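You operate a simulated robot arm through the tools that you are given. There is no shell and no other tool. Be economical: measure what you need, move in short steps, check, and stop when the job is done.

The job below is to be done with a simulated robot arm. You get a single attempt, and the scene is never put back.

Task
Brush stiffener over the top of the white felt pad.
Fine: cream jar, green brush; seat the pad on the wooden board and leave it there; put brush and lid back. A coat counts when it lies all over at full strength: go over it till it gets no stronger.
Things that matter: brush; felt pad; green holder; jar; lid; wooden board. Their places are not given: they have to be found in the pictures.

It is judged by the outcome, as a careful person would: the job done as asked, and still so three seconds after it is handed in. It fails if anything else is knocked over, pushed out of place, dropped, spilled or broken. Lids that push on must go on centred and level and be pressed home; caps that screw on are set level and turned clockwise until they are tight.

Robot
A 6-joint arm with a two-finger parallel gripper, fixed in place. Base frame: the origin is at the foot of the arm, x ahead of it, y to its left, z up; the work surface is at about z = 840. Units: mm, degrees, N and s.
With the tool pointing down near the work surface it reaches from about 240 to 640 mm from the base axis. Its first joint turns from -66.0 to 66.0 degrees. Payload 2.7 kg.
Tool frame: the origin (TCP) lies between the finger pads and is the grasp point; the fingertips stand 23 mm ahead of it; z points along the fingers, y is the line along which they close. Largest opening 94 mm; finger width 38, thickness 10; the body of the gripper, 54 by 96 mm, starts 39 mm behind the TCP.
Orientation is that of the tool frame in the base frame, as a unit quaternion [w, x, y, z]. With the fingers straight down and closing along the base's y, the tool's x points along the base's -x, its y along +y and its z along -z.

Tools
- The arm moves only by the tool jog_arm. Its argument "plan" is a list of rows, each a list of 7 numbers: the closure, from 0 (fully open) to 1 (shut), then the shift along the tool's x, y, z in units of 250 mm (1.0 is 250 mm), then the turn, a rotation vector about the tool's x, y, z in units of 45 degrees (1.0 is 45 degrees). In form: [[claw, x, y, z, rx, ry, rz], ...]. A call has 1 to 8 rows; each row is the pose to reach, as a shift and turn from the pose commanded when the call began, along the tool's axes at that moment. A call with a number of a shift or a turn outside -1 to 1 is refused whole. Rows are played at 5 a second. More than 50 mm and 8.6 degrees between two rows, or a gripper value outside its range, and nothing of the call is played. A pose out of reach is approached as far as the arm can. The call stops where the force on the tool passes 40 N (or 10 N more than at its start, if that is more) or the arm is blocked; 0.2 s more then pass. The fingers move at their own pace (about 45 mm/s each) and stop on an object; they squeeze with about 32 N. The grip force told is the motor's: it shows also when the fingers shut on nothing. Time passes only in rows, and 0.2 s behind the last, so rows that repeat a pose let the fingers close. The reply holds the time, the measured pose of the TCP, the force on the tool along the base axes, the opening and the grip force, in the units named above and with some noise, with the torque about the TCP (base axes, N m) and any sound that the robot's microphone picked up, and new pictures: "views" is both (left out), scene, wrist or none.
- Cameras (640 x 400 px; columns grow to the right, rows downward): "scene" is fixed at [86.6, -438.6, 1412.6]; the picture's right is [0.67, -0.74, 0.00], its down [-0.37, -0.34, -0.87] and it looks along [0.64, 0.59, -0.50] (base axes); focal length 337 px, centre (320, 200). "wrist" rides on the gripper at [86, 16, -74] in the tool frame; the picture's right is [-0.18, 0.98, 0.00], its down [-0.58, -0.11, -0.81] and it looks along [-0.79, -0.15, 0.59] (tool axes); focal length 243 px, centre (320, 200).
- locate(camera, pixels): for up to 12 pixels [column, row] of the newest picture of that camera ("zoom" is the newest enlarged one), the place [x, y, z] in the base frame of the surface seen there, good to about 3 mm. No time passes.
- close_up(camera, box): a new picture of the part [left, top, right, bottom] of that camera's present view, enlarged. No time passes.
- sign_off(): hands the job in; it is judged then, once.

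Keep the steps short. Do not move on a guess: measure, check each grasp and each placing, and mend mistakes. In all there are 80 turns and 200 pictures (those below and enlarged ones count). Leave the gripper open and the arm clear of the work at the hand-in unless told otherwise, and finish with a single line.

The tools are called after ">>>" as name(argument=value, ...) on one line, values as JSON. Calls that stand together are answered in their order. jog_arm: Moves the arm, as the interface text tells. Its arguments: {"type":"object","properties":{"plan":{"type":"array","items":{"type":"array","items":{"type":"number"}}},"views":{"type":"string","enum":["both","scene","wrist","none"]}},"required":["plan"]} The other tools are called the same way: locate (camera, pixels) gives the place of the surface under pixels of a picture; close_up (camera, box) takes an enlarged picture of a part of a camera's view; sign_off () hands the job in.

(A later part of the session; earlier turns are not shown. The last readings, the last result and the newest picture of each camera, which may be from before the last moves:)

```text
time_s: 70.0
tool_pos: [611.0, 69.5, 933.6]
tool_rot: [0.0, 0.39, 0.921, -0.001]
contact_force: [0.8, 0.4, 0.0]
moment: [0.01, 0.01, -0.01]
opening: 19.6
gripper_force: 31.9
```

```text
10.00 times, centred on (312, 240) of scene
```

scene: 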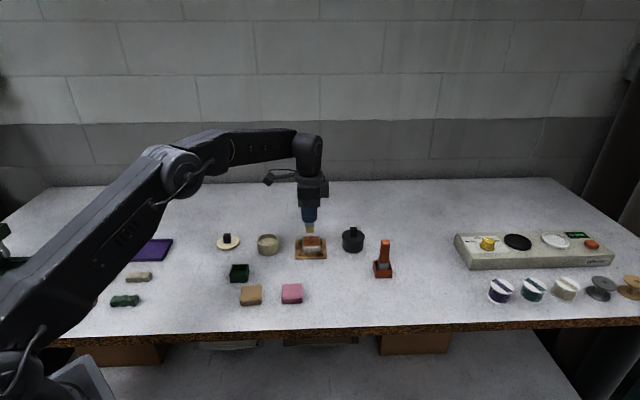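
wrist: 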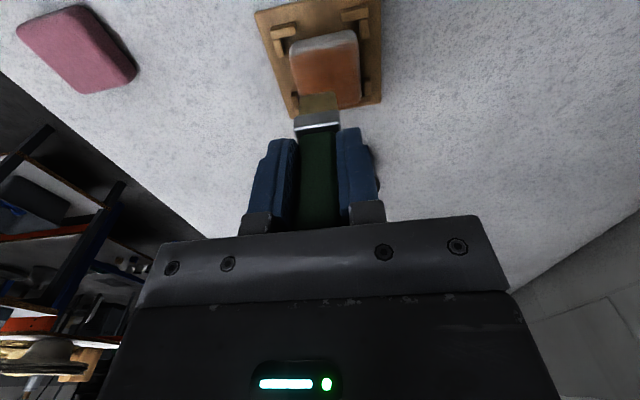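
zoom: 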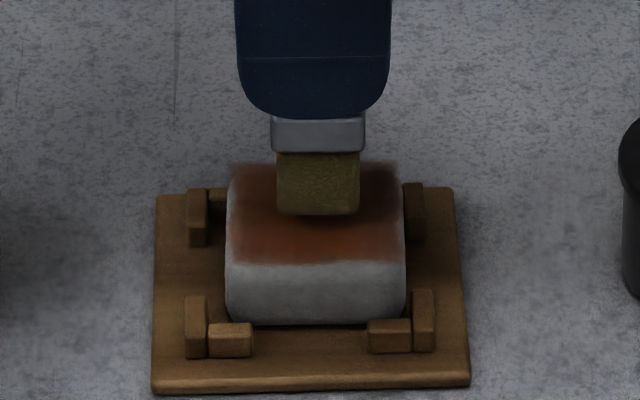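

Good dip (3.9 N) and the brush is centred. Another full serpentine.

>>> jog_arm(plan=[[1, 0.03, 0.03, 0.02, 0, 0, 0], [1, 0.07, 0.064, 0.03, 0, 0, 0], [1, 0.07, 0.02, 0.03, 0, 0, 0], [1, 0.07, -0.02, 0.03, 0, 0, 0], [1, 0.07, -0.07, 0.03, 0, 0, 0], [1, 0.03, -0.07, 0.03, 0, 0, 0], [1, 0.03, -0.02, 0.03, 0, 0, 0], [1, 0.03, 0.02, 0.03, 0, 0, 0]], views="none")

>>> jog_arm(plan=[[1, 0, 0.044, 0, 0, 0, 0], [1, -0.04, 0.044, 0, 0, 0, 0], [1, -0.04, 0, 0, 0, 0, 0], [1, -0.04, -0.04, 0, 0, 0, 0], [1, -0.04, -0.09, 0, 0, 0, 0], [1, -0.075, -0.09, 0, 0, 0, 0], [1, -0.075, -0.04, 0, 0, 0, 0], [1, -0.075, 0, 0, 0, 0, 0]], views="none")

>>> jog_arm(plan=[[1, 0, 0.044, 0, 0, 0, 0], [1, -0.028, 0.044, 0, 0, 0, 0], [1, -0.028, 0, 0, 0, 0, 0], [1, -0.028, -0.04, 0, 0, 0, 0], [1, -0.028, -0.09, 0, 0, 0, 0], [1, 0.01, -0.08, 0, 0, 0, 0], [1, 0.045, -0.04, 0, 0, 0, 0], [1, 0.085, -0.02, -0.154, 0, 0, 0]], views="none")

>>> close_up(camera="scene", box=[302, 230, 322, 250])

```text
time_s: 71.8
tool_pos: [608.6, 78.6, 927.5]
tool_rot: [0.001, 0.39, 0.921, 0.0]
contact_force: [-1.8, -2.9, 4.7]
moment: [-0.19, -0.01, -0.02]
opening: 19.2
gripper_force: 32.1
```

```text
time_s: 73.6
tool_pos: [620.3, 63.6, 928.6]
tool_rot: [0.001, 0.391, 0.921, -0.001]
contact_force: [-2.4, -4.3, 10.1]
moment: [-0.3, 0.11, -0.02]
opening: 19.5
gripper_force: 31.5
```

```text
time_s: 75.4
tool_pos: [603.6, 77.7, 964.7]
tool_rot: [-0.002, 0.391, 0.921, -0.001]
contact_force: [0.0, 0.3, -0.4]
moment: [0.0, 0.01, -0.04]
opening: 19.1
gripper_force: 32.1
```

```text
16.00 times, centred on (312, 240) of scene
```

zoom: 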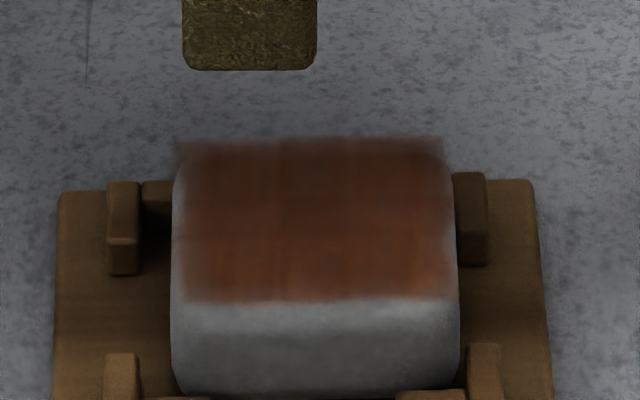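

More even now. I'll re-dip and take an unshadowed picture of the pad from the jar position.

>>> jog_arm(plan=[[1, 0, 0.014, -0.076, 0, 0, 0], [1, 0.15, 0.014, -0.076, 0, 0, 0], [1, 0.3, 0.014, -0.076, 0, 0, 0], [1, 0.424, 0.014, -0.076, 0, 0, 0], [1, 0.424, 0.014, 0.04, 0, 0, 0], [1, 0.424, 0.014, 0.14, 0, 0, 0], [1, 0.424, 0.014, 0.176, 0, 0, 0], [1, 0.424, 0.014, 0.176, 0, 0, 0]], views="none")

>>> close_up(camera="scene", box=[302, 230, 322, 250])

>>> close_up(camera="scene", box=[240, 215, 336, 275])

```text
time_s: 77.2
tool_pos: [531.1, 154.4, 922.8]
tool_rot: [0.002, 0.39, 0.921, 0.001]
contact_force: [-6.8, -1.3, 23.5]
moment: [-0.06, 0.37, 0.0]
opening: 19.1
gripper_force: 32.1
```

```text
16.00 times, centred on (312, 240) of scene
```

zoom: 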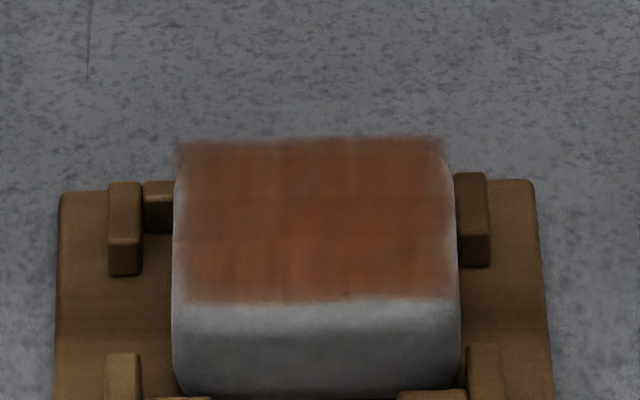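

```text
6.67 times, centred on (288, 245) of scene
```

zoom: 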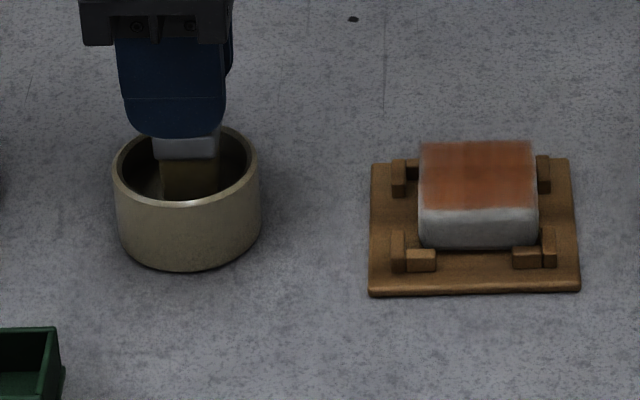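

There's still slight mottling. I'll go back for another pass, along x this time.

>>> jog_arm(plan=[[1, 0, 0, 0, 0, 0, 0], [1, 0, 0, -0.12, 0, 0, 0], [1, 0, 0, -0.252, 0, 0, 0], [1, -0.15, -0.005, -0.252, 0, 0, 0], [1, -0.3, -0.01, -0.252, 0, 0, 0], [1, -0.464, -0.014, -0.252, 0, 0, 0], [1, -0.464, -0.014, -0.1, 0, 0, 0], [1, -0.464, -0.014, -0.052, 0, 0, 0]], views="none")

>>> close_up(camera="scene", box=[288, 220, 336, 260])

```text
time_s: 79.0
tool_pos: [609.8, 70.2, 933.5]
tool_rot: [0.0, 0.391, 0.92, 0.0]
contact_force: [-0.5, 0.7, -0.7]
moment: [-0.03, -0.01, -0.02]
opening: 19.1
gripper_force: 32.1
```

```text
10.00 times, centred on (312, 240) of scene
```

zoom: 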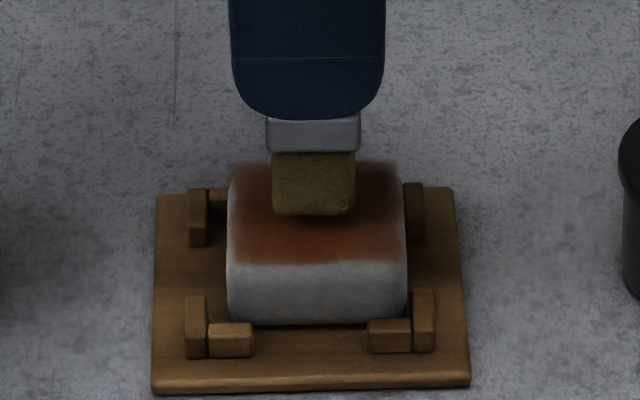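

>>> jog_arm(plan=[[1, 0.03, 0.03, 0.02, 0, 0, 0], [1, 0.066, 0.066, 0.031, 0, 0, 0], [1, 0.02, 0.066, 0.031, 0, 0, 0], [1, -0.03, 0.066, 0.031, 0, 0, 0], [1, -0.074, 0.066, 0.031, 0, 0, 0], [1, -0.074, 0.03, 0.031, 0, 0, 0], [1, -0.03, 0.03, 0.031, 0, 0, 0], [1, 0.02, 0.03, 0.031, 0, 0, 0]], views="none")

>>> jog_arm(plan=[[1, 0.046, 0, 0, 0, 0, 0], [1, 0.046, -0.035, 0, 0, 0, 0], [1, 0, -0.035, 0, 0, 0, 0], [1, -0.05, -0.035, 0, 0, 0, 0], [1, -0.094, -0.035, 0, 0, 0, 0], [1, -0.094, -0.07, 0, 0, 0, 0], [1, -0.05, -0.07, 0, 0, 0, 0], [1, 0, -0.07, 0, 0, 0, 0]], views="none")

>>> jog_arm(plan=[[1, 0.046, 0, 0, 0, 0, 0], [1, 0.046, -0.03, 0, 0, 0, 0], [1, 0, -0.03, 0, 0, 0, 0], [1, -0.05, -0.03, 0, 0, 0, 0], [1, -0.094, -0.03, 0, 0, 0, 0], [1, -0.094, 0.03, 0, 0, 0, 0], [1, -0.05, 0.05, 0, 0, 0, 0], [1, 0, 0.05, 0, 0, 0, 0]], views="none")

>>> jog_arm(plan=[[1, 0, 0, -0.12, 0, 0, 0], [1, 0, 0, -0.23, 0, 0, 0], [1, 0.15, 0, -0.23, 0, 0, 0], [1, 0.3, 0, -0.23, 0, 0, 0], [1, 0.44, 0.004, -0.23, 0, 0, 0], [1, 0.44, 0.004, -0.23, 0, 0, 0]], views="none")

>>> close_up(camera="scene", box=[302, 230, 322, 250])

>>> close_up(camera="scene", box=[240, 215, 336, 275])

```text
time_s: 80.8
tool_pos: [612.4, 74.6, 926.8]
tool_rot: [0.002, 0.39, 0.921, 0.0]
contact_force: [4.8, -5.1, 13.1]
moment: [-0.38, -0.26, 0.0]
opening: 19.3
gripper_force: 31.4
```

```text
time_s: 82.6
tool_pos: [598.6, 64.5, 927.1]
tool_rot: [0.0, 0.391, 0.921, 0.0]
contact_force: [2.5, -4.7, 10.8]
moment: [-0.3, -0.23, 0.0]
opening: 19.4
gripper_force: 32.0
```

```text
time_s: 84.4
tool_pos: [608.6, 75.5, 928.3]
tool_rot: [0.002, 0.391, 0.921, 0.001]
contact_force: [4.1, -2.7, 10.8]
moment: [-0.24, -0.29, 0.01]
opening: 19.5
gripper_force: 31.2
```

```text
time_s: 85.8
tool_pos: [531.9, 155.6, 984.8]
tool_rot: [0.0, 0.391, 0.92, 0.0]
contact_force: [0.3, 0.4, -1.2]
moment: [0.01, -0.02, -0.01]
opening: 19.4
gripper_force: 32.3
```

```text
16.00 times, centred on (312, 240) of scene
```

zoom: 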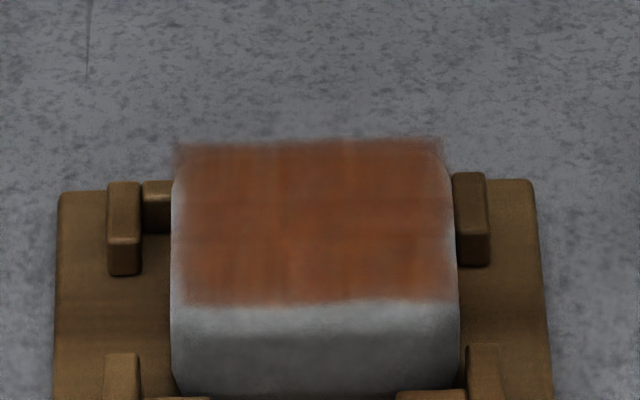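

```text
6.67 times, centred on (288, 245) of scene
```

zoom: 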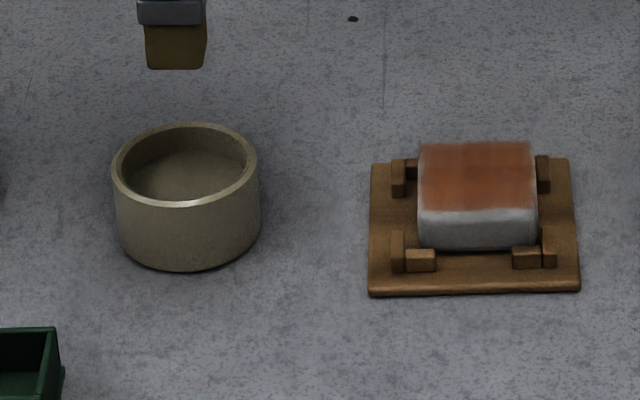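

It's almost saturated. One more dip and a final pass, with edge emphasis, to confirm it gets no stronger.

>>> jog_arm(plan=[[1, 0, 0, 0.12, 0, 0, 0], [1, 0, 0, 0.22, 0, 0, 0], [1, 0, 0, 0.252, 0, 0, 0], [1, 0, 0, 0.252, 0, 0, 0], [1, 0, 0, 0.252, 0, 0, 0], [1, 0, 0, 0.12, 0, 0, 0], [1, 0, 0, 0, 0, 0, 0]], views="none")

>>> jog_arm(plan=[[1, -0.15, -0.005, 0, 0, 0, 0], [1, -0.3, -0.01, 0, 0, 0, 0], [1, -0.46, -0.014, 0, 0, 0, 0], [1, -0.46, -0.014, 0.12, 0, 0, 0], [1, -0.46, -0.014, 0.2, 0, 0, 0], [1, -0.46, -0.014, 0.2, 0, 0, 0]], views="none")

>>> close_up(camera="scene", box=[288, 220, 336, 260])

```text
time_s: 87.4
tool_pos: [529.9, 152.4, 982.7]
tool_rot: [-0.001, 0.391, 0.92, 0.0]
contact_force: [-0.5, 0.2, 0.3]
moment: [-0.01, -0.02, 0.02]
opening: 19.2
gripper_force: 31.5
```

```text
time_s: 88.8
tool_pos: [610.5, 70.7, 934.8]
tool_rot: [0.0, 0.391, 0.92, 0.0]
contact_force: [0.4, 0.0, -0.6]
moment: [0.02, -0.02, -0.01]
opening: 19.5
gripper_force: 32.2
```

```text
10.00 times, centred on (312, 240) of scene
```

zoom: 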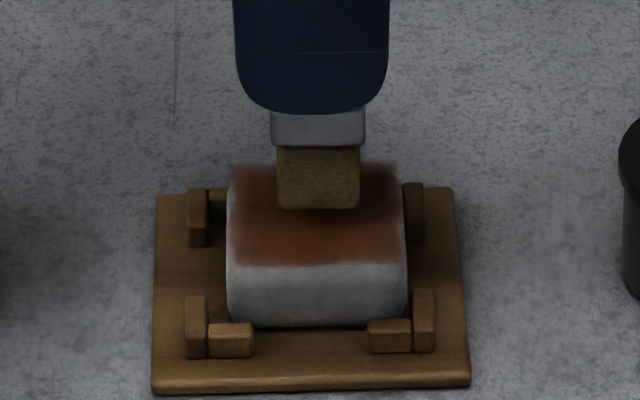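

>>> jog_arm(plan=[[1, 0.03, 0.03, 0.02, 0, 0, 0], [1, 0.072, 0.068, 0.033, 0, 0, 0], [1, 0.072, 0.02, 0.033, 0, 0, 0], [1, 0.072, -0.03, 0.033, 0, 0, 0], [1, 0.072, -0.074, 0.033, 0, 0, 0], [1, 0.02, -0.074, 0.033, 0, 0, 0], [1, -0.03, -0.074, 0.033, 0, 0, 0], [1, -0.072, -0.074, 0.033, 0, 0, 0]], views="none")

>>> jog_arm(plan=[[1, 0, 0.05, 0, 0, 0, 0], [1, 0, 0.1, 0, 0, 0, 0], [1, 0, 0.142, 0, 0, 0, 0], [1, 0.05, 0.142, 0, 0, 0, 0], [1, 0.1, 0.142, 0, 0, 0, 0], [1, 0.1, 0.1, 0, 0, 0, 0], [1, 0.1, 0.05, 0, 0, 0, 0], [1, 0.1, 0.01, 0, 0, 0, 0]], views="none")

>>> jog_arm(plan=[[1, -0.03, 0, 0, 0, 0, 0], [1, -0.03, 0.05, 0, 0, 0, 0], [1, -0.03, 0.1, 0, 0, 0, 0], [1, -0.06, 0.12, 0, 0, 0, 0], [1, -0.06, 0.07, 0, 0, 0, 0], [1, -0.06, 0.02, 0, 0, 0, 0], [1, -0.09, 0.02, 0, 0, 0, 0], [1, -0.09, 0.09, 0, 0, 0, 0]], views="none")

>>> jog_arm(plan=[[1, 0, 0, -0.12, 0, 0, 0], [1, 0, 0, -0.23, 0, 0, 0], [1, 0.15, -0.01, -0.23, 0, 0, 0], [1, 0.3, -0.02, -0.23, 0, 0, 0], [1, 0.4, -0.03, -0.23, 0, 0, 0], [1, 0.522, -0.08, -0.23, 0, 0, 0], [1, 0.522, -0.08, -0.23, 0, 0, 0]], views="scene")

>>> close_up(camera="scene", box=[302, 230, 322, 250])

>>> close_up(camera="scene", box=[240, 215, 336, 275])

```text
time_s: 90.6
tool_pos: [609.3, 42.6, 927.3]
tool_rot: [0.002, 0.391, 0.921, 0.001]
contact_force: [-4.1, 3.9, 15.9]
moment: [0.31, 0.29, 0.01]
opening: 19.1
gripper_force: 32.4
```

```text
time_s: 92.4
tool_pos: [594.9, 61.8, 926.2]
tool_rot: [0.002, 0.39, 0.921, 0.002]
contact_force: [3.7, 5.8, 17.5]
moment: [0.25, -0.3, 0.01]
opening: 19.2
gripper_force: 32.2
```

```text
time_s: 94.2
tool_pos: [626.3, 58.6, 927.2]
tool_rot: [0.001, 0.391, 0.92, -0.002]
contact_force: [-2.5, -6.3, 12.4]
moment: [-0.38, 0.12, -0.04]
opening: 19.1
gripper_force: 32.1
```

```text
time_s: 95.8
tool_pos: [520.8, 144.8, 981.4]
tool_rot: [0.0, 0.391, 0.92, 0.0]
contact_force: [-1.1, 0.8, -0.6]
moment: [0.0, 0.02, -0.02]
opening: 19.5
gripper_force: 32.6
```

scene: 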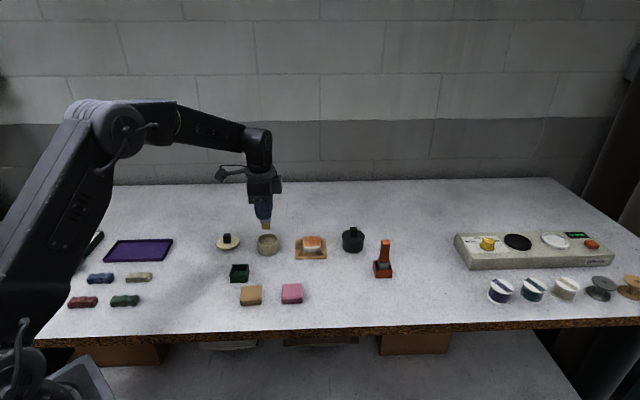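

```text
16.00 times, centred on (312, 240) of scene
```

zoom: 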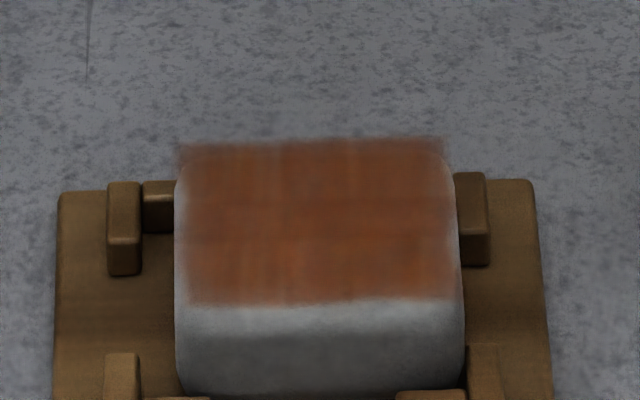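

```text
6.67 times, centred on (288, 245) of scene
```

zoom: 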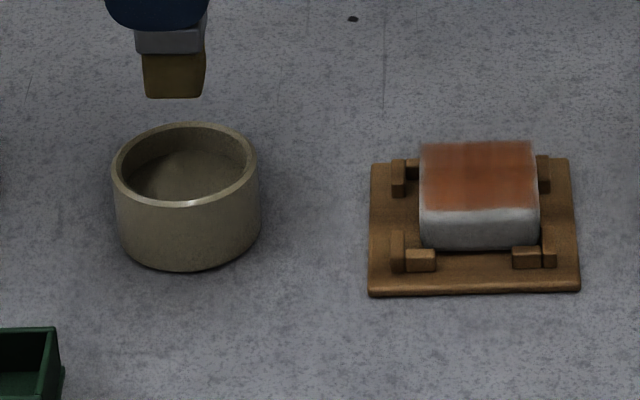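

There's marginal fading at the left and front edges, so another dip and pass there.

>>> jog_arm(plan=[[1, 0, 0.06, 0, 0, 0, 0], [1, 0, 0.06, 0.12, 0, 0, 0], [1, 0, 0.06, 0.22, 0, 0, 0], [1, 0, 0.06, 0.256, 0, 0, 0], [1, 0, 0.06, 0.256, 0, 0, 0], [1, 0, 0.06, 0.256, 0, 0, 0], [1, 0, 0.06, 0.12, 0, 0, 0], [1, 0, 0.06, 0, 0, 0, 0]], views="none")

>>> jog_arm(plan=[[1, -0.15, -0.005, 0, 0, 0, 0], [1, -0.3, -0.006, 0, 0, 0, 0], [1, -0.46, -0.006, 0, 0, 0, 0], [1, -0.46, -0.006, 0.12, 0, 0, 0], [1, -0.46, -0.006, 0.2, 0, 0, 0], [1, -0.46, -0.006, 0.2, 0, 0, 0]], views="none")

>>> jog_arm(plan=[[1, 0.04, 0.03, 0.02, 0, 0, 0], [1, 0.08, 0.06, 0.03, 0, 0, 0], [1, 0.08, 0.02, 0.03, 0, 0, 0], [1, 0.08, -0.03, 0.03, 0, 0, 0], [1, 0.07, -0.076, 0.03, 0, 0, 0], [1, 0.02, -0.08, 0.03, 0, 0, 0], [1, -0.03, -0.08, 0.03, 0, 0, 0], [1, -0.074, -0.08, 0.03, 0, 0, 0]], views="none")

>>> jog_arm(plan=[[1, -0.004, 0.05, 0, 0, 0, 0], [1, -0.004, 0.1, 0, 0, 0, 0], [1, -0.004, 0.148, 0, 0, 0, 0], [1, 0.05, 0.148, 0, 0, 0, 0], [1, 0.1, 0.148, 0, 0, 0, 0], [1, 0.12, 0.1, 0, 0, 0, 0], [1, 0.12, 0.05, 0, 0, 0, 0], [1, 0.12, 0.03, 0, 0, 0, 0]], views="none")

>>> jog_arm(plan=[[1, -0.05, 0, 0, 0, 0, 0], [1, -0.1, 0, 0, 0, 0, 0], [1, -0.1, 0.04, 0, 0, 0, 0], [1, -0.05, 0.04, 0, 0, 0, 0], [1, 0, 0.04, 0, 0, 0, 0], [1, 0, 0.08, 0, 0, 0, 0], [1, -0.05, 0.08, 0, 0, 0, 0], [1, -0.1, 0.08, 0, 0, 0, 0]], views="none")

>>> jog_arm(plan=[[1, 0, 0, -0.12, 0, 0, 0], [1, 0, 0, -0.23, 0, 0, 0], [1, 0.15, -0.01, -0.23, 0, 0, 0], [1, 0.3, -0.02, -0.23, 0, 0, 0], [1, 0.4, -0.03, -0.23, 0, 0, 0], [1, 0.5, -0.03, -0.23, 0, 0, 0], [1, 0.5, -0.03, -0.23, 0, 0, 0]], views="scene")

>>> close_up(camera="scene", box=[302, 230, 322, 250])

```text
time_s: 97.6
tool_pos: [529.0, 152.6, 982.1]
tool_rot: [0.0, 0.391, 0.92, 0.0]
contact_force: [0.2, -0.7, -0.9]
moment: [-0.02, -0.03, 0.01]
opening: 19.5
gripper_force: 32.0
```

```text
time_s: 99.0
tool_pos: [609.2, 69.8, 932.2]
tool_rot: [0.001, 0.39, 0.921, 0.0]
contact_force: [0.0, 0.8, 0.7]
moment: [0.0, 0.02, 0.02]
opening: 19.6
gripper_force: 32.4
```

```text
time_s: 100.8
tool_pos: [608.9, 41.4, 927.2]
tool_rot: [0.0, 0.39, 0.921, 0.0]
contact_force: [-1.9, 2.0, 5.8]
moment: [0.13, 0.07, -0.04]
opening: 19.3
gripper_force: 31.9
```

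```text
time_s: 102.6
tool_pos: [595.2, 68.6, 926.3]
tool_rot: [0.0, 0.39, 0.921, 0.0]
contact_force: [2.2, 3.8, 8.9]
moment: [0.16, -0.12, 0.04]
opening: 19.3
gripper_force: 31.8
```

```text
time_s: 104.4
tool_pos: [625.3, 67.0, 927.2]
tool_rot: [0.002, 0.39, 0.921, 0.001]
contact_force: [-4.7, 7.0, 19.9]
moment: [0.35, 0.31, -0.06]
opening: 19.5
gripper_force: 32.2
```

```text
time_s: 106.0
tool_pos: [532.6, 150.2, 980.7]
tool_rot: [0.0, 0.391, 0.921, 0.001]
contact_force: [-0.7, 0.5, -0.3]
moment: [-0.03, 0.01, -0.01]
opening: 19.0
gripper_force: 31.9
```

scene: 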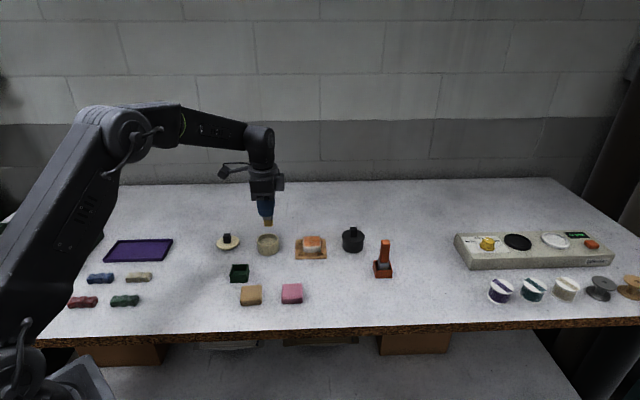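

```text
16.00 times, centred on (312, 240) of scene
```

zoom: 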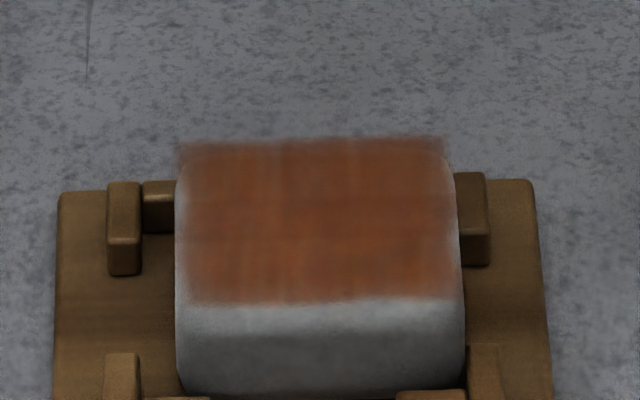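

Nearly uniform. I'll run one more dip and a dense serpentine to verify saturation.

>>> jog_arm(plan=[[1, 0.012, 0.01, 0.12, 0, 0, 0], [1, 0.012, 0.01, 0.22, 0, 0, 0], [1, 0.012, 0.01, 0.256, 0, 0, 0], [1, 0.012, 0.01, 0.256, 0, 0, 0], [1, 0.012, 0.01, 0.256, 0, 0, 0], [1, 0.012, 0.01, 0.12, 0, 0, 0], [1, 0.012, 0.01, 0, 0, 0, 0]], views="none")

>>> jog_arm(plan=[[1, -0.15, -0.005, 0, 0, 0, 0], [1, -0.3, -0.01, 0, 0, 0, 0], [1, -0.458, -0.01, 0, 0, 0, 0], [1, -0.458, -0.01, 0.12, 0, 0, 0], [1, -0.458, -0.01, 0.2, 0, 0, 0], [1, -0.42, 0.02, 0.22, 0, 0, 0], [1, -0.384, 0.056, 0.23, 0, 0, 0], [1, -0.384, 0.056, 0.23, 0, 0, 0]], views="none")

>>> jog_arm(plan=[[1, 0, -0.05, 0, 0, 0, 0], [1, 0, -0.1, 0, 0, 0, 0], [1, 0, -0.14, 0, 0, 0, 0], [1, -0.035, -0.14, 0, 0, 0, 0], [1, -0.035, -0.09, 0, 0, 0, 0], [1, -0.035, -0.04, 0, 0, 0, 0], [1, -0.035, 0, 0, 0, 0, 0], [1, -0.07, 0, 0, 0, 0, 0]], views="none")

>>> jog_arm(plan=[[1, 0, -0.05, 0, 0, 0, 0], [1, 0, -0.1, 0, 0, 0, 0], [1, 0, -0.14, 0, 0, 0, 0], [1, -0.04, -0.14, 0, 0, 0, 0], [1, -0.04, -0.09, 0, 0, 0, 0], [1, -0.04, -0.04, 0, 0, 0, 0], [1, -0.04, 0, 0, 0, 0, 0], [1, -0.078, 0, 0, 0, 0, 0]], views="none")

>>> jog_arm(plan=[[1, 0, -0.05, 0, 0, 0, 0], [1, 0, -0.1, 0, 0, 0, 0], [1, 0, -0.14, 0, 0, 0, 0], [1, 0.05, -0.14, 0, 0, 0, 0], [1, 0.1, -0.14, 0, 0, 0, 0], [1, 0.14, -0.14, 0, 0, 0, 0], [1, 0.14, -0.14, -0.12, 0, 0, 0], [1, 0.14, -0.07, -0.227, 0, 0, 0]], views="none")

>>> jog_arm(plan=[[1, 0.15, 0, 0, 0, 0, 0], [1, 0.3, 0, 0, 0, 0, 0], [1, 0.384, 0, 0, 0, 0, 0], [1, 0.384, 0, 0, 0, 0, 0]], views="scene")

>>> close_up(camera="scene", box=[302, 230, 322, 250])

```text
time_s: 107.6
tool_pos: [532.1, 153.8, 982.9]
tool_rot: [-0.001, 0.391, 0.921, 0.0]
contact_force: [-0.6, 0.8, -0.5]
moment: [-0.02, -0.01, 0.02]
opening: 19.1
gripper_force: 32.3
```

```text
time_s: 109.4
tool_pos: [608.3, 93.2, 927.3]
tool_rot: [0.001, 0.391, 0.92, 0.0]
contact_force: [0.1, -1.8, 5.3]
moment: [-0.12, -0.02, 0.02]
opening: 19.3
gripper_force: 32.2
```

```text
time_s: 111.2
tool_pos: [620.3, 83.8, 926.3]
tool_rot: [0.0, 0.39, 0.921, 0.001]
contact_force: [-4.2, 6.1, 14.5]
moment: [0.31, 0.18, -0.01]
opening: 19.3
gripper_force: 32.4
```

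```text
time_s: 113.0
tool_pos: [632.8, 69.5, 926.2]
tool_rot: [-0.001, 0.39, 0.921, 0.002]
contact_force: [-1.5, 5.2, 10.1]
moment: [0.25, 0.1, -0.03]
opening: 19.4
gripper_force: 31.7
```

```text
time_s: 114.8
tool_pos: [597.5, 80.3, 983.9]
tool_rot: [-0.001, 0.391, 0.92, 0.0]
contact_force: [-0.1, -0.7, 0.3]
moment: [0.0, -0.02, -0.02]
opening: 19.5
gripper_force: 32.5
```

```text
time_s: 115.8
tool_pos: [529.5, 149.1, 983.0]
tool_rot: [-0.001, 0.391, 0.92, 0.001]
contact_force: [-0.1, -0.6, -0.6]
moment: [-0.02, -0.03, 0.02]
opening: 19.4
gripper_force: 32.1
```

scene: 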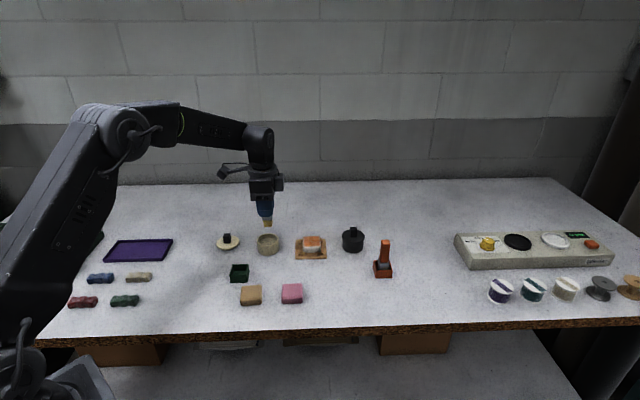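

```text
16.00 times, centred on (312, 240) of scene
```

zoom: 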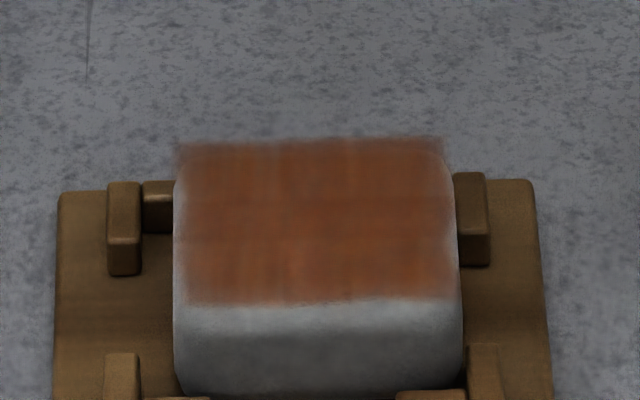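

There's no visible change, so the coat is saturated. Next I'll return the brush: rise, move above the green holder at (414,124), come down to just above it and look.

>>> jog_arm(plan=[[1, 0, 0, -0.1, 0, 0, 0], [1, 0.083, -0.134, -0.1, 0, 0, 0], [1, 0.166, -0.268, -0.1, 0, 0, 0], [1, 0.249, -0.402, -0.1, 0, 0, 0], [1, 0.249, -0.402, 0.05, 0, 0, 0], [1, 0.249, -0.402, 0.16, 0, 0, 0], [1, 0.249, -0.402, 0.16, 0, 0, 0]], views="both")

>>> close_up(camera="scene", box=[215, 240, 263, 290])

>>> close_up(camera="wrist", box=[260, 40, 380, 140])

```text
time_s: 117.4
tool_pos: [417.0, 123.3, 941.3]
tool_rot: [0.0, 0.392, 0.92, 0.0]
contact_force: [0.5, 0.0, -0.4]
moment: [0.0, -0.03, -0.05]
opening: 19.6
gripper_force: 32.3
```

scene: 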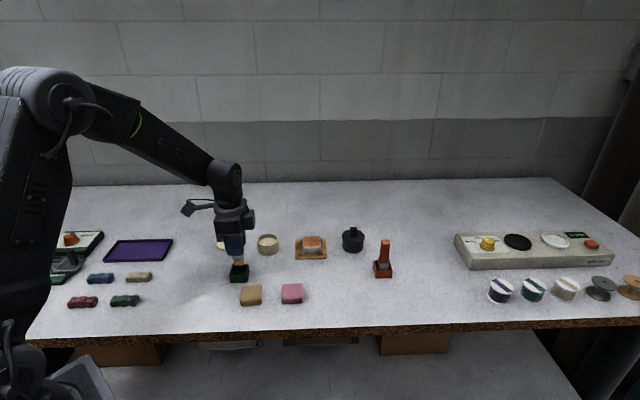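
wrist: 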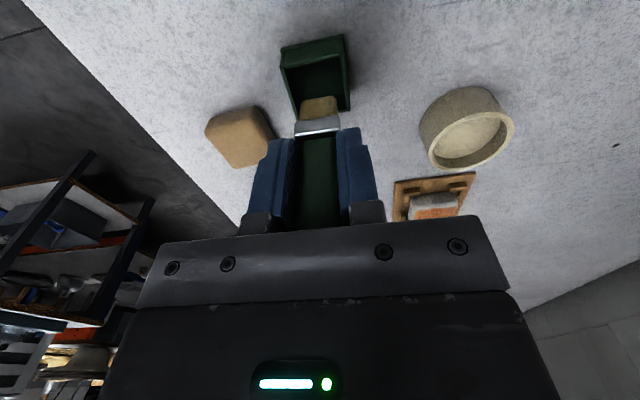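

```text
8.00 times, centred on (239, 265) of scene
```

zoom: 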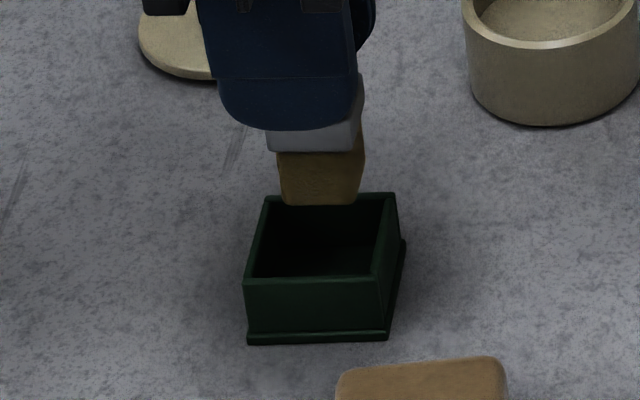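

```text
4.00 times, centred on (320, 90) of wrist
```

zoom: 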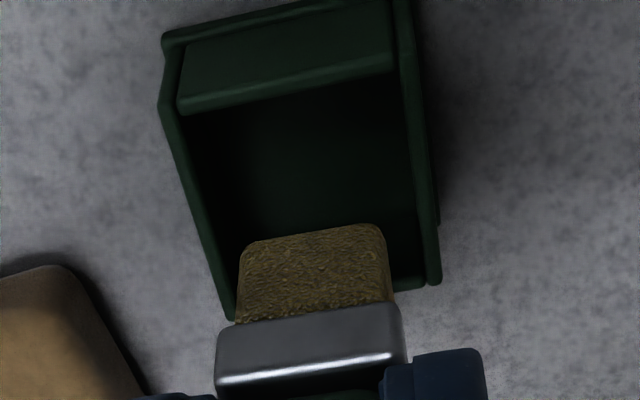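

The brush is lined up over the holder to within 2 mm. I'll apply a small correction and lower it in.

>>> jog_arm(plan=[[1, 0.006, -0.005, 0.04, 0, 0, 0], [1, 0.006, -0.005, 0.08, 0, 0, 0], [1, 0.006, -0.005, 0.11, 0, 0, 0], [1, 0.006, -0.005, 0.128, 0, 0, 0], [1, 0.006, -0.005, 0.128, 0, 0, 0]], views="wrist")

>>> close_up(camera="scene", box=[215, 240, 263, 290])

```text
time_s: 118.6
tool_pos: [414.5, 122.6, 910.4]
tool_rot: [0.0, 0.391, 0.92, 0.0]
contact_force: [-0.2, -0.7, -0.6]
moment: [0.02, -0.01, -0.01]
opening: 19.4
gripper_force: 32.0
```

wrist: 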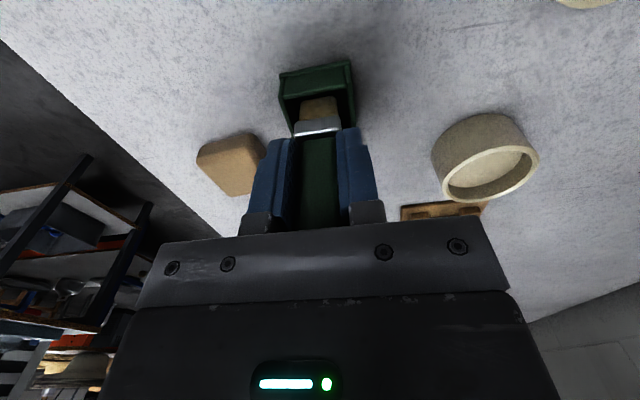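

```text
8.00 times, centred on (239, 265) of scene
```

zoom: 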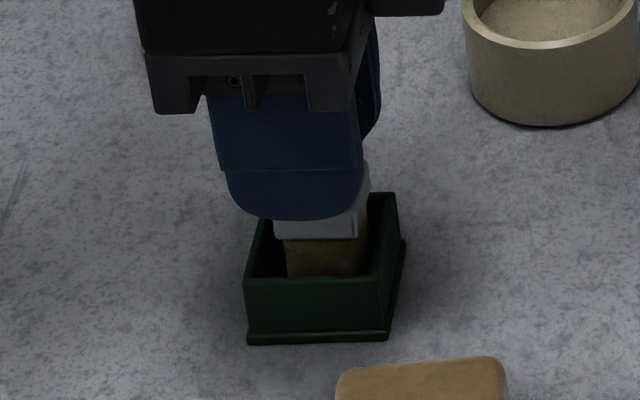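

It's inside the holder. I'll keep lowering until the floor is felt.

>>> jog_arm(plan=[[1, 0, 0, 0.006, 0, 0, 0], [1, 0, 0, 0.012, 0, 0, 0], [1, 0, 0, 0.016, 0, 0, 0], [1, 0, 0, 0.016, 0, 0, 0]], views="none")

```text
time_s: 119.6
tool_pos: [413.7, 123.8, 905.3]
tool_rot: [0.0, 0.39, 0.921, -0.001]
contact_force: [0.7, -0.3, -0.9]
moment: [0.03, 0.02, 0.01]
opening: 19.4
gripper_force: 32.4
```

>>> jog_arm(plan=[[1, 0, 0, 0.004, 0, 0, 0], [1, 0, 0, 0.008, 0, 0, 0], [1, 0, 0, 0.008, 0, 0, 0]], views="none")

>>> close_up(camera="scene", box=[215, 240, 263, 290])

```text
time_s: 120.4
tool_pos: [413.1, 124.1, 903.2]
tool_rot: [0.0, 0.391, 0.92, 0.0]
contact_force: [-0.1, 0.2, -0.6]
moment: [0.01, 0.04, 0.0]
opening: 19.2
gripper_force: 32.4
```

```text
8.00 times, centred on (239, 265) of scene
```

zoom: 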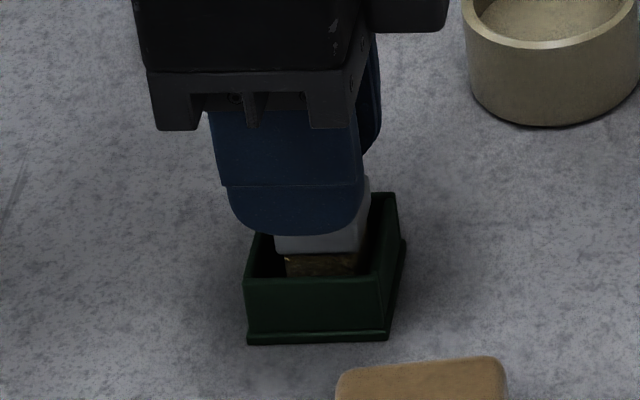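

>>> jog_arm(plan=[[1, 0, 0, 0.004, 0, 0, 0], [1, 0, 0, 0.008, 0, 0, 0], [1, 0, 0, 0.012, 0, 0, 0], [1, 0, 0, 0.012, 0, 0, 0]], views="none")

>>> locate(camera="scene", pixels=[[238, 271], [238, 269], [238, 275]])

```text
time_s: 121.4
tool_pos: [413.0, 124.1, 902.3]
tool_rot: [0.001, 0.39, 0.921, 0.001]
contact_force: [-0.8, -5.5, 21.5]
moment: [-0.51, -0.09, -0.05]
opening: 19.3
gripper_force: 31.9
```

```text
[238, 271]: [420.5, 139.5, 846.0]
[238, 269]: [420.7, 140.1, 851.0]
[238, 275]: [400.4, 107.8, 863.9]
```

Floor contact (21 N at 902.3). I'll ease up, open, and rise.

>>> jog_arm(plan=[[1, 0, 0, -0.006, 0, 0, 0], [0.9, 0, 0, -0.007, 0, 0, 0], [0.7, 0, 0, -0.007, 0, 0, 0], [0.4, 0, 0, -0.007, 0, 0, 0], [0.4, 0, 0, -0.007, 0, 0, 0], [0.4, 0, 0, -0.1, 0, 0, 0], [0.4, 0, 0, -0.28, 0, 0, 0], [0.4, 0, 0, -0.44, 0, 0, 0]], views="both")

>>> close_up(camera="scene", box=[205, 225, 301, 289])

```text
time_s: 123.2
tool_pos: [412.3, 123.3, 1011.8]
tool_rot: [0.0, 0.391, 0.92, 0.0]
contact_force: [0.7, -0.9, -1.0]
moment: [-0.01, -0.02, -0.01]
opening: 56.3
gripper_force: 0.0
```

scene: 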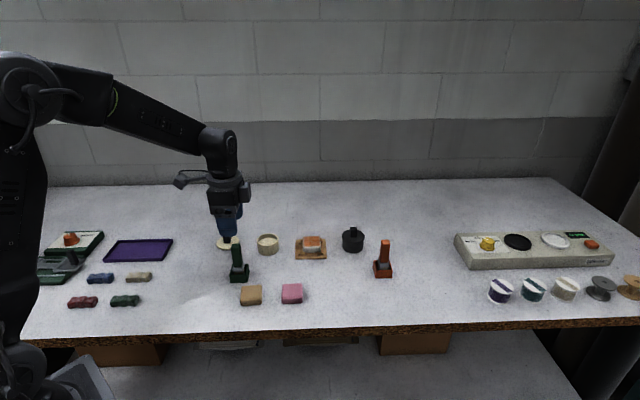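
wrist: 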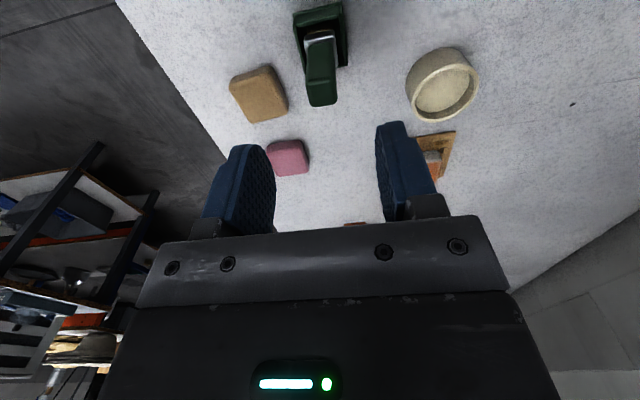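

```text
6.25 times, centred on (253, 257) of scene
```

zoom: 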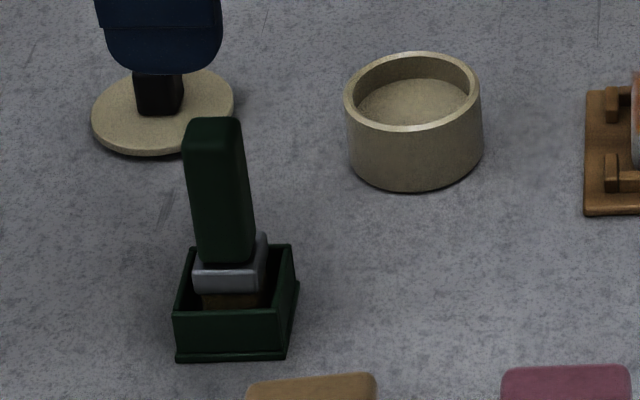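

The brush stands in its holder. Next I'll go above the lid at (470.5,260) to fetch it.

>>> jog_arm(plan=[[0.4, 0.058, 0.136, 0, 0, 0, 0], [0.4, 0.115, 0.272, 0, 0, 0, 0], [0.4, 0.173, 0.408, 0, 0, 0, 0], [0.4, 0.23, 0.544, 0, 0, 0, 0], [0.4, 0.23, 0.544, 0.2, 0, 0, 0], [0.4, 0.23, 0.544, 0.2, 0, 0, 0], [0.4, 0.23, 0.544, 0.2, 0, 0, 0]], views="wrist")

>>> close_up(camera="wrist", box=[240, 0, 400, 120])

>>> locate(camera="wrist", pixels=[[318, 87], [310, 80], [326, 78], [328, 94], [313, 97]])

```text
time_s: 124.8
tool_pos: [467.8, 259.5, 960.4]
tool_rot: [0.0, 0.391, 0.921, 0.0]
contact_force: [-0.9, -0.7, -0.1]
moment: [-0.01, -0.02, 0.02]
opening: 56.8
gripper_force: 0.1
```

wrist: 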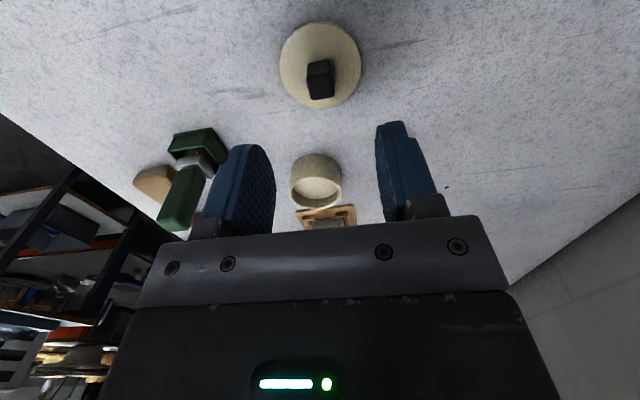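

```text
3.33 times, centred on (320, 60) of wrist
```

zoom: 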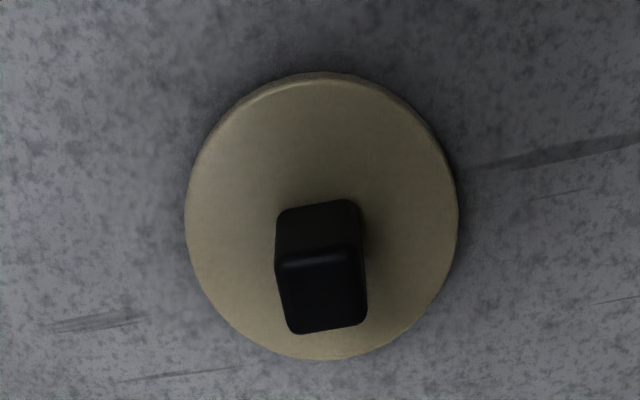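

```text
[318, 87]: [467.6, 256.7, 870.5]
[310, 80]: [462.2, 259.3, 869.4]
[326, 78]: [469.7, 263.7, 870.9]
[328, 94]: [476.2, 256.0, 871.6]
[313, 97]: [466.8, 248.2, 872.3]
```

>>> jog_arm(plan=[[0.4, -0.008, -0.002, 0.15, 0, 0, 0], [0.4, -0.008, -0.002, 0.28, 0, 0, 0], [0.4, -0.008, -0.002, 0.332, 0, 0, 0], [0.4, -0.008, -0.002, 0.332, 0, 0, 0], [1, -0.008, -0.002, 0.332, 0, 0, 0], [1, -0.008, -0.002, 0.332, 0, 0, 0], [1, -0.008, -0.002, 0.332, 0, 0, 0], [1, -0.008, -0.002, 0.332, 0, 0, 0]], views="wrist")

```text
time_s: 126.6
tool_pos: [471.9, 259.0, 878.1]
tool_rot: [0.0, 0.391, 0.92, 0.001]
contact_force: [0.8, -0.9, -1.0]
moment: [0.01, 0.05, 0.04]
opening: 17.1
gripper_force: 32.4
```

wrist: 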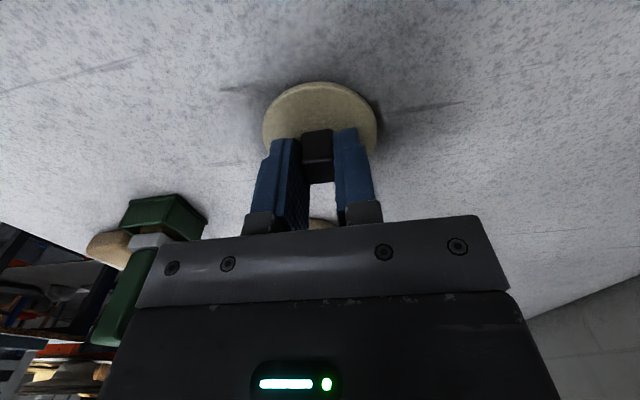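

The lid is gripped at 17.1. I'll lift it and move over the jar, hovering about 20 mm above it.

>>> jog_arm(plan=[[1, 0, 0, -0.12, 0, 0, 0], [1, 0, 0, -0.28, 0, 0, 0], [1, -0.15, -0.04, -0.28, 0, 0, 0], [1, -0.3, -0.08, -0.28, 0, 0, 0], [1, -0.456, -0.124, -0.28, 0, 0, 0], [1, -0.456, -0.124, -0.21, 0, 0, 0], [1, -0.456, -0.124, -0.21, 0, 0, 0], [1, -0.456, -0.124, -0.21, 0, 0, 0]], views="both")

>>> close_up(camera="scene", box=[243, 210, 291, 260])

>>> close_up(camera="wrist", box=[240, 30, 400, 150])

```text
time_s: 128.4
tool_pos: [527.7, 155.7, 931.9]
tool_rot: [0.0, 0.391, 0.921, 0.0]
contact_force: [0.6, 0.3, -0.3]
moment: [-0.01, -0.02, -0.01]
opening: 17.1
gripper_force: 32.1
```

scene: 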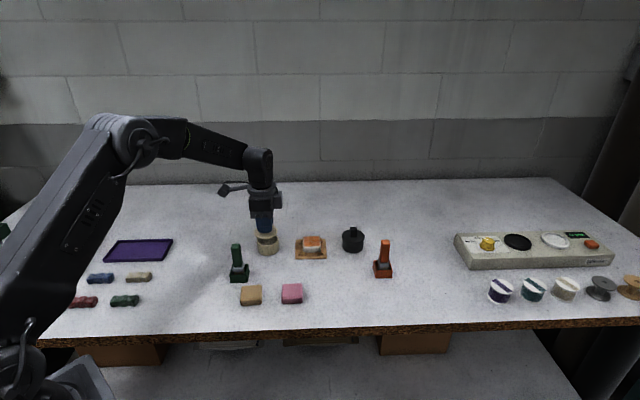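
wrist: 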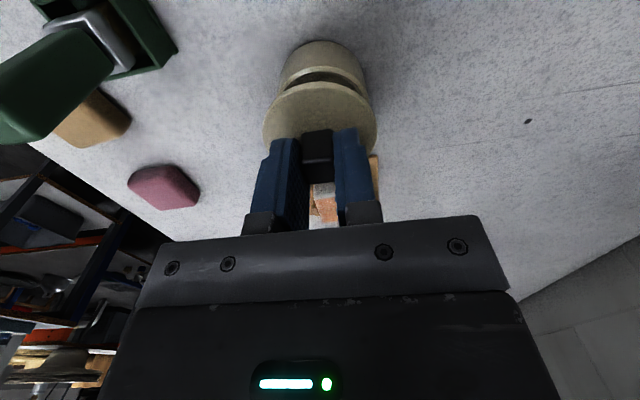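

```text
8.00 times, centred on (267, 235) of scene
```

zoom: 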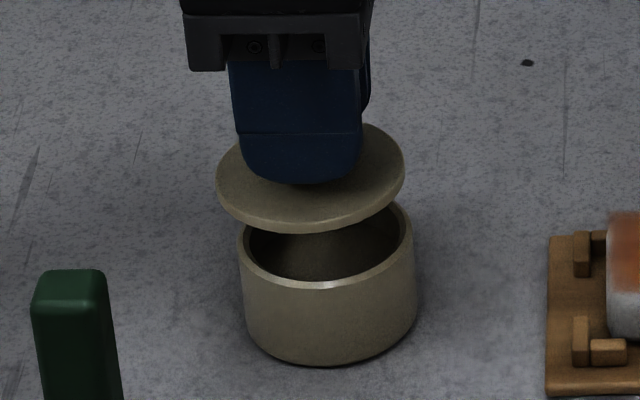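

```text
3.33 times, centred on (320, 90) of wrist
```

zoom: 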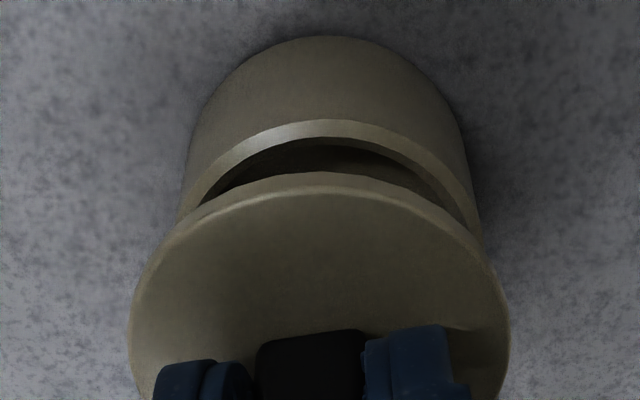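

The lid sits about 3 mm too far left in the scene view, so I'll shift by x -3 and y +1.5. I'll lower to about 8 mm above seating and recheck.

>>> jog_arm(plan=[[1, -0.012, 0.006, 0.02, 0, 0, 0], [1, -0.012, 0.006, 0.05, 0, 0, 0], [1, -0.012, 0.006, 0.07, 0, 0, 0], [1, -0.012, 0.006, 0.07, 0, 0, 0]], views="wrist")

>>> close_up(camera="scene", box=[243, 210, 291, 260])

>>> close_up(camera="wrist", box=[240, 30, 400, 150])

```text
time_s: 129.4
tool_pos: [531.2, 154.8, 913.4]
tool_rot: [0.0, 0.391, 0.921, 0.0]
contact_force: [0.5, 0.1, 0.3]
moment: [-0.02, 0.01, -0.01]
opening: 17.3
gripper_force: 31.6
```

wrist: 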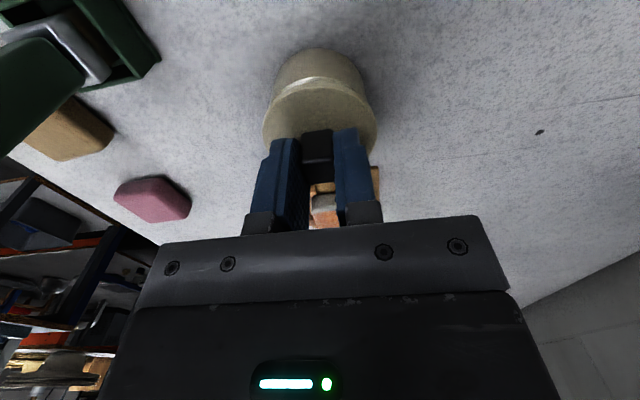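

```text
8.00 times, centred on (267, 235) of scene
```

zoom: 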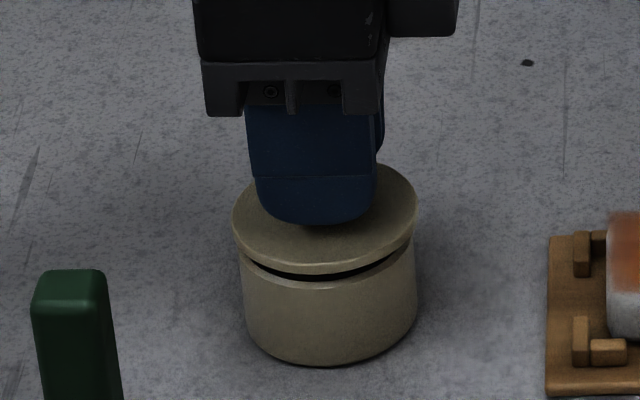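

```text
3.33 times, centred on (320, 90) of wrist
```

zoom: 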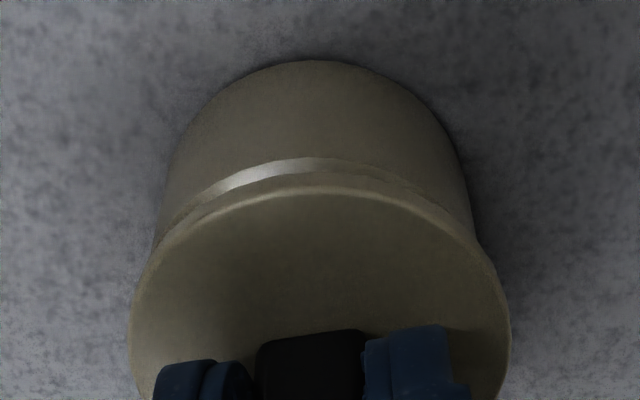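

The lid and jar centres now agree to within about 1 mm. I'll press down in steps.

>>> jog_arm(plan=[[1, -0.001, 0, 0.01, 0, 0, 0], [1, -0.001, 0, 0.02, 0, 0, 0], [1, -0.001, 0, 0.028, 0, 0, 0], [1, -0.001, 0, 0.034, 0, 0, 0], [1, -0.001, 0, 0.034, 0, 0, 0]], views="wrist")

>>> close_up(camera="scene", box=[243, 210, 291, 260])

```text
time_s: 130.6
tool_pos: [533.1, 154.0, 907.7]
tool_rot: [0.001, 0.39, 0.921, 0.002]
contact_force: [-5.2, 3.0, 17.2]
moment: [0.18, 0.29, 0.01]
opening: 16.9
gripper_force: 31.9
```

wrist: 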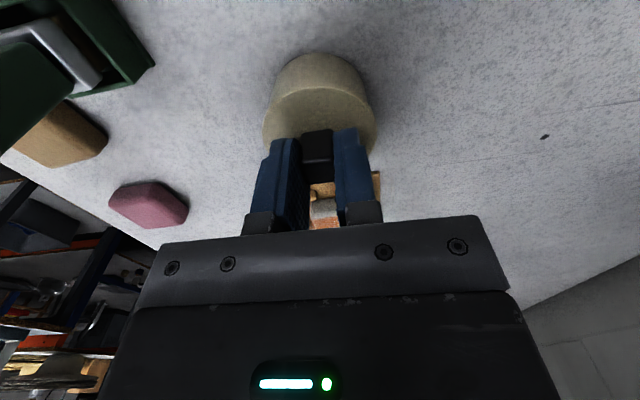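

```text
8.00 times, centred on (267, 235) of scene
```

zoom: 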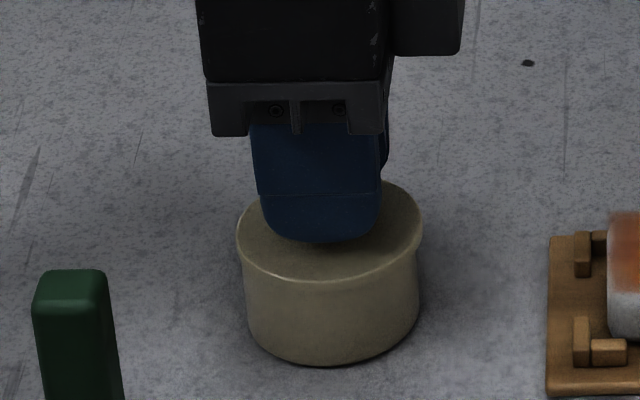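

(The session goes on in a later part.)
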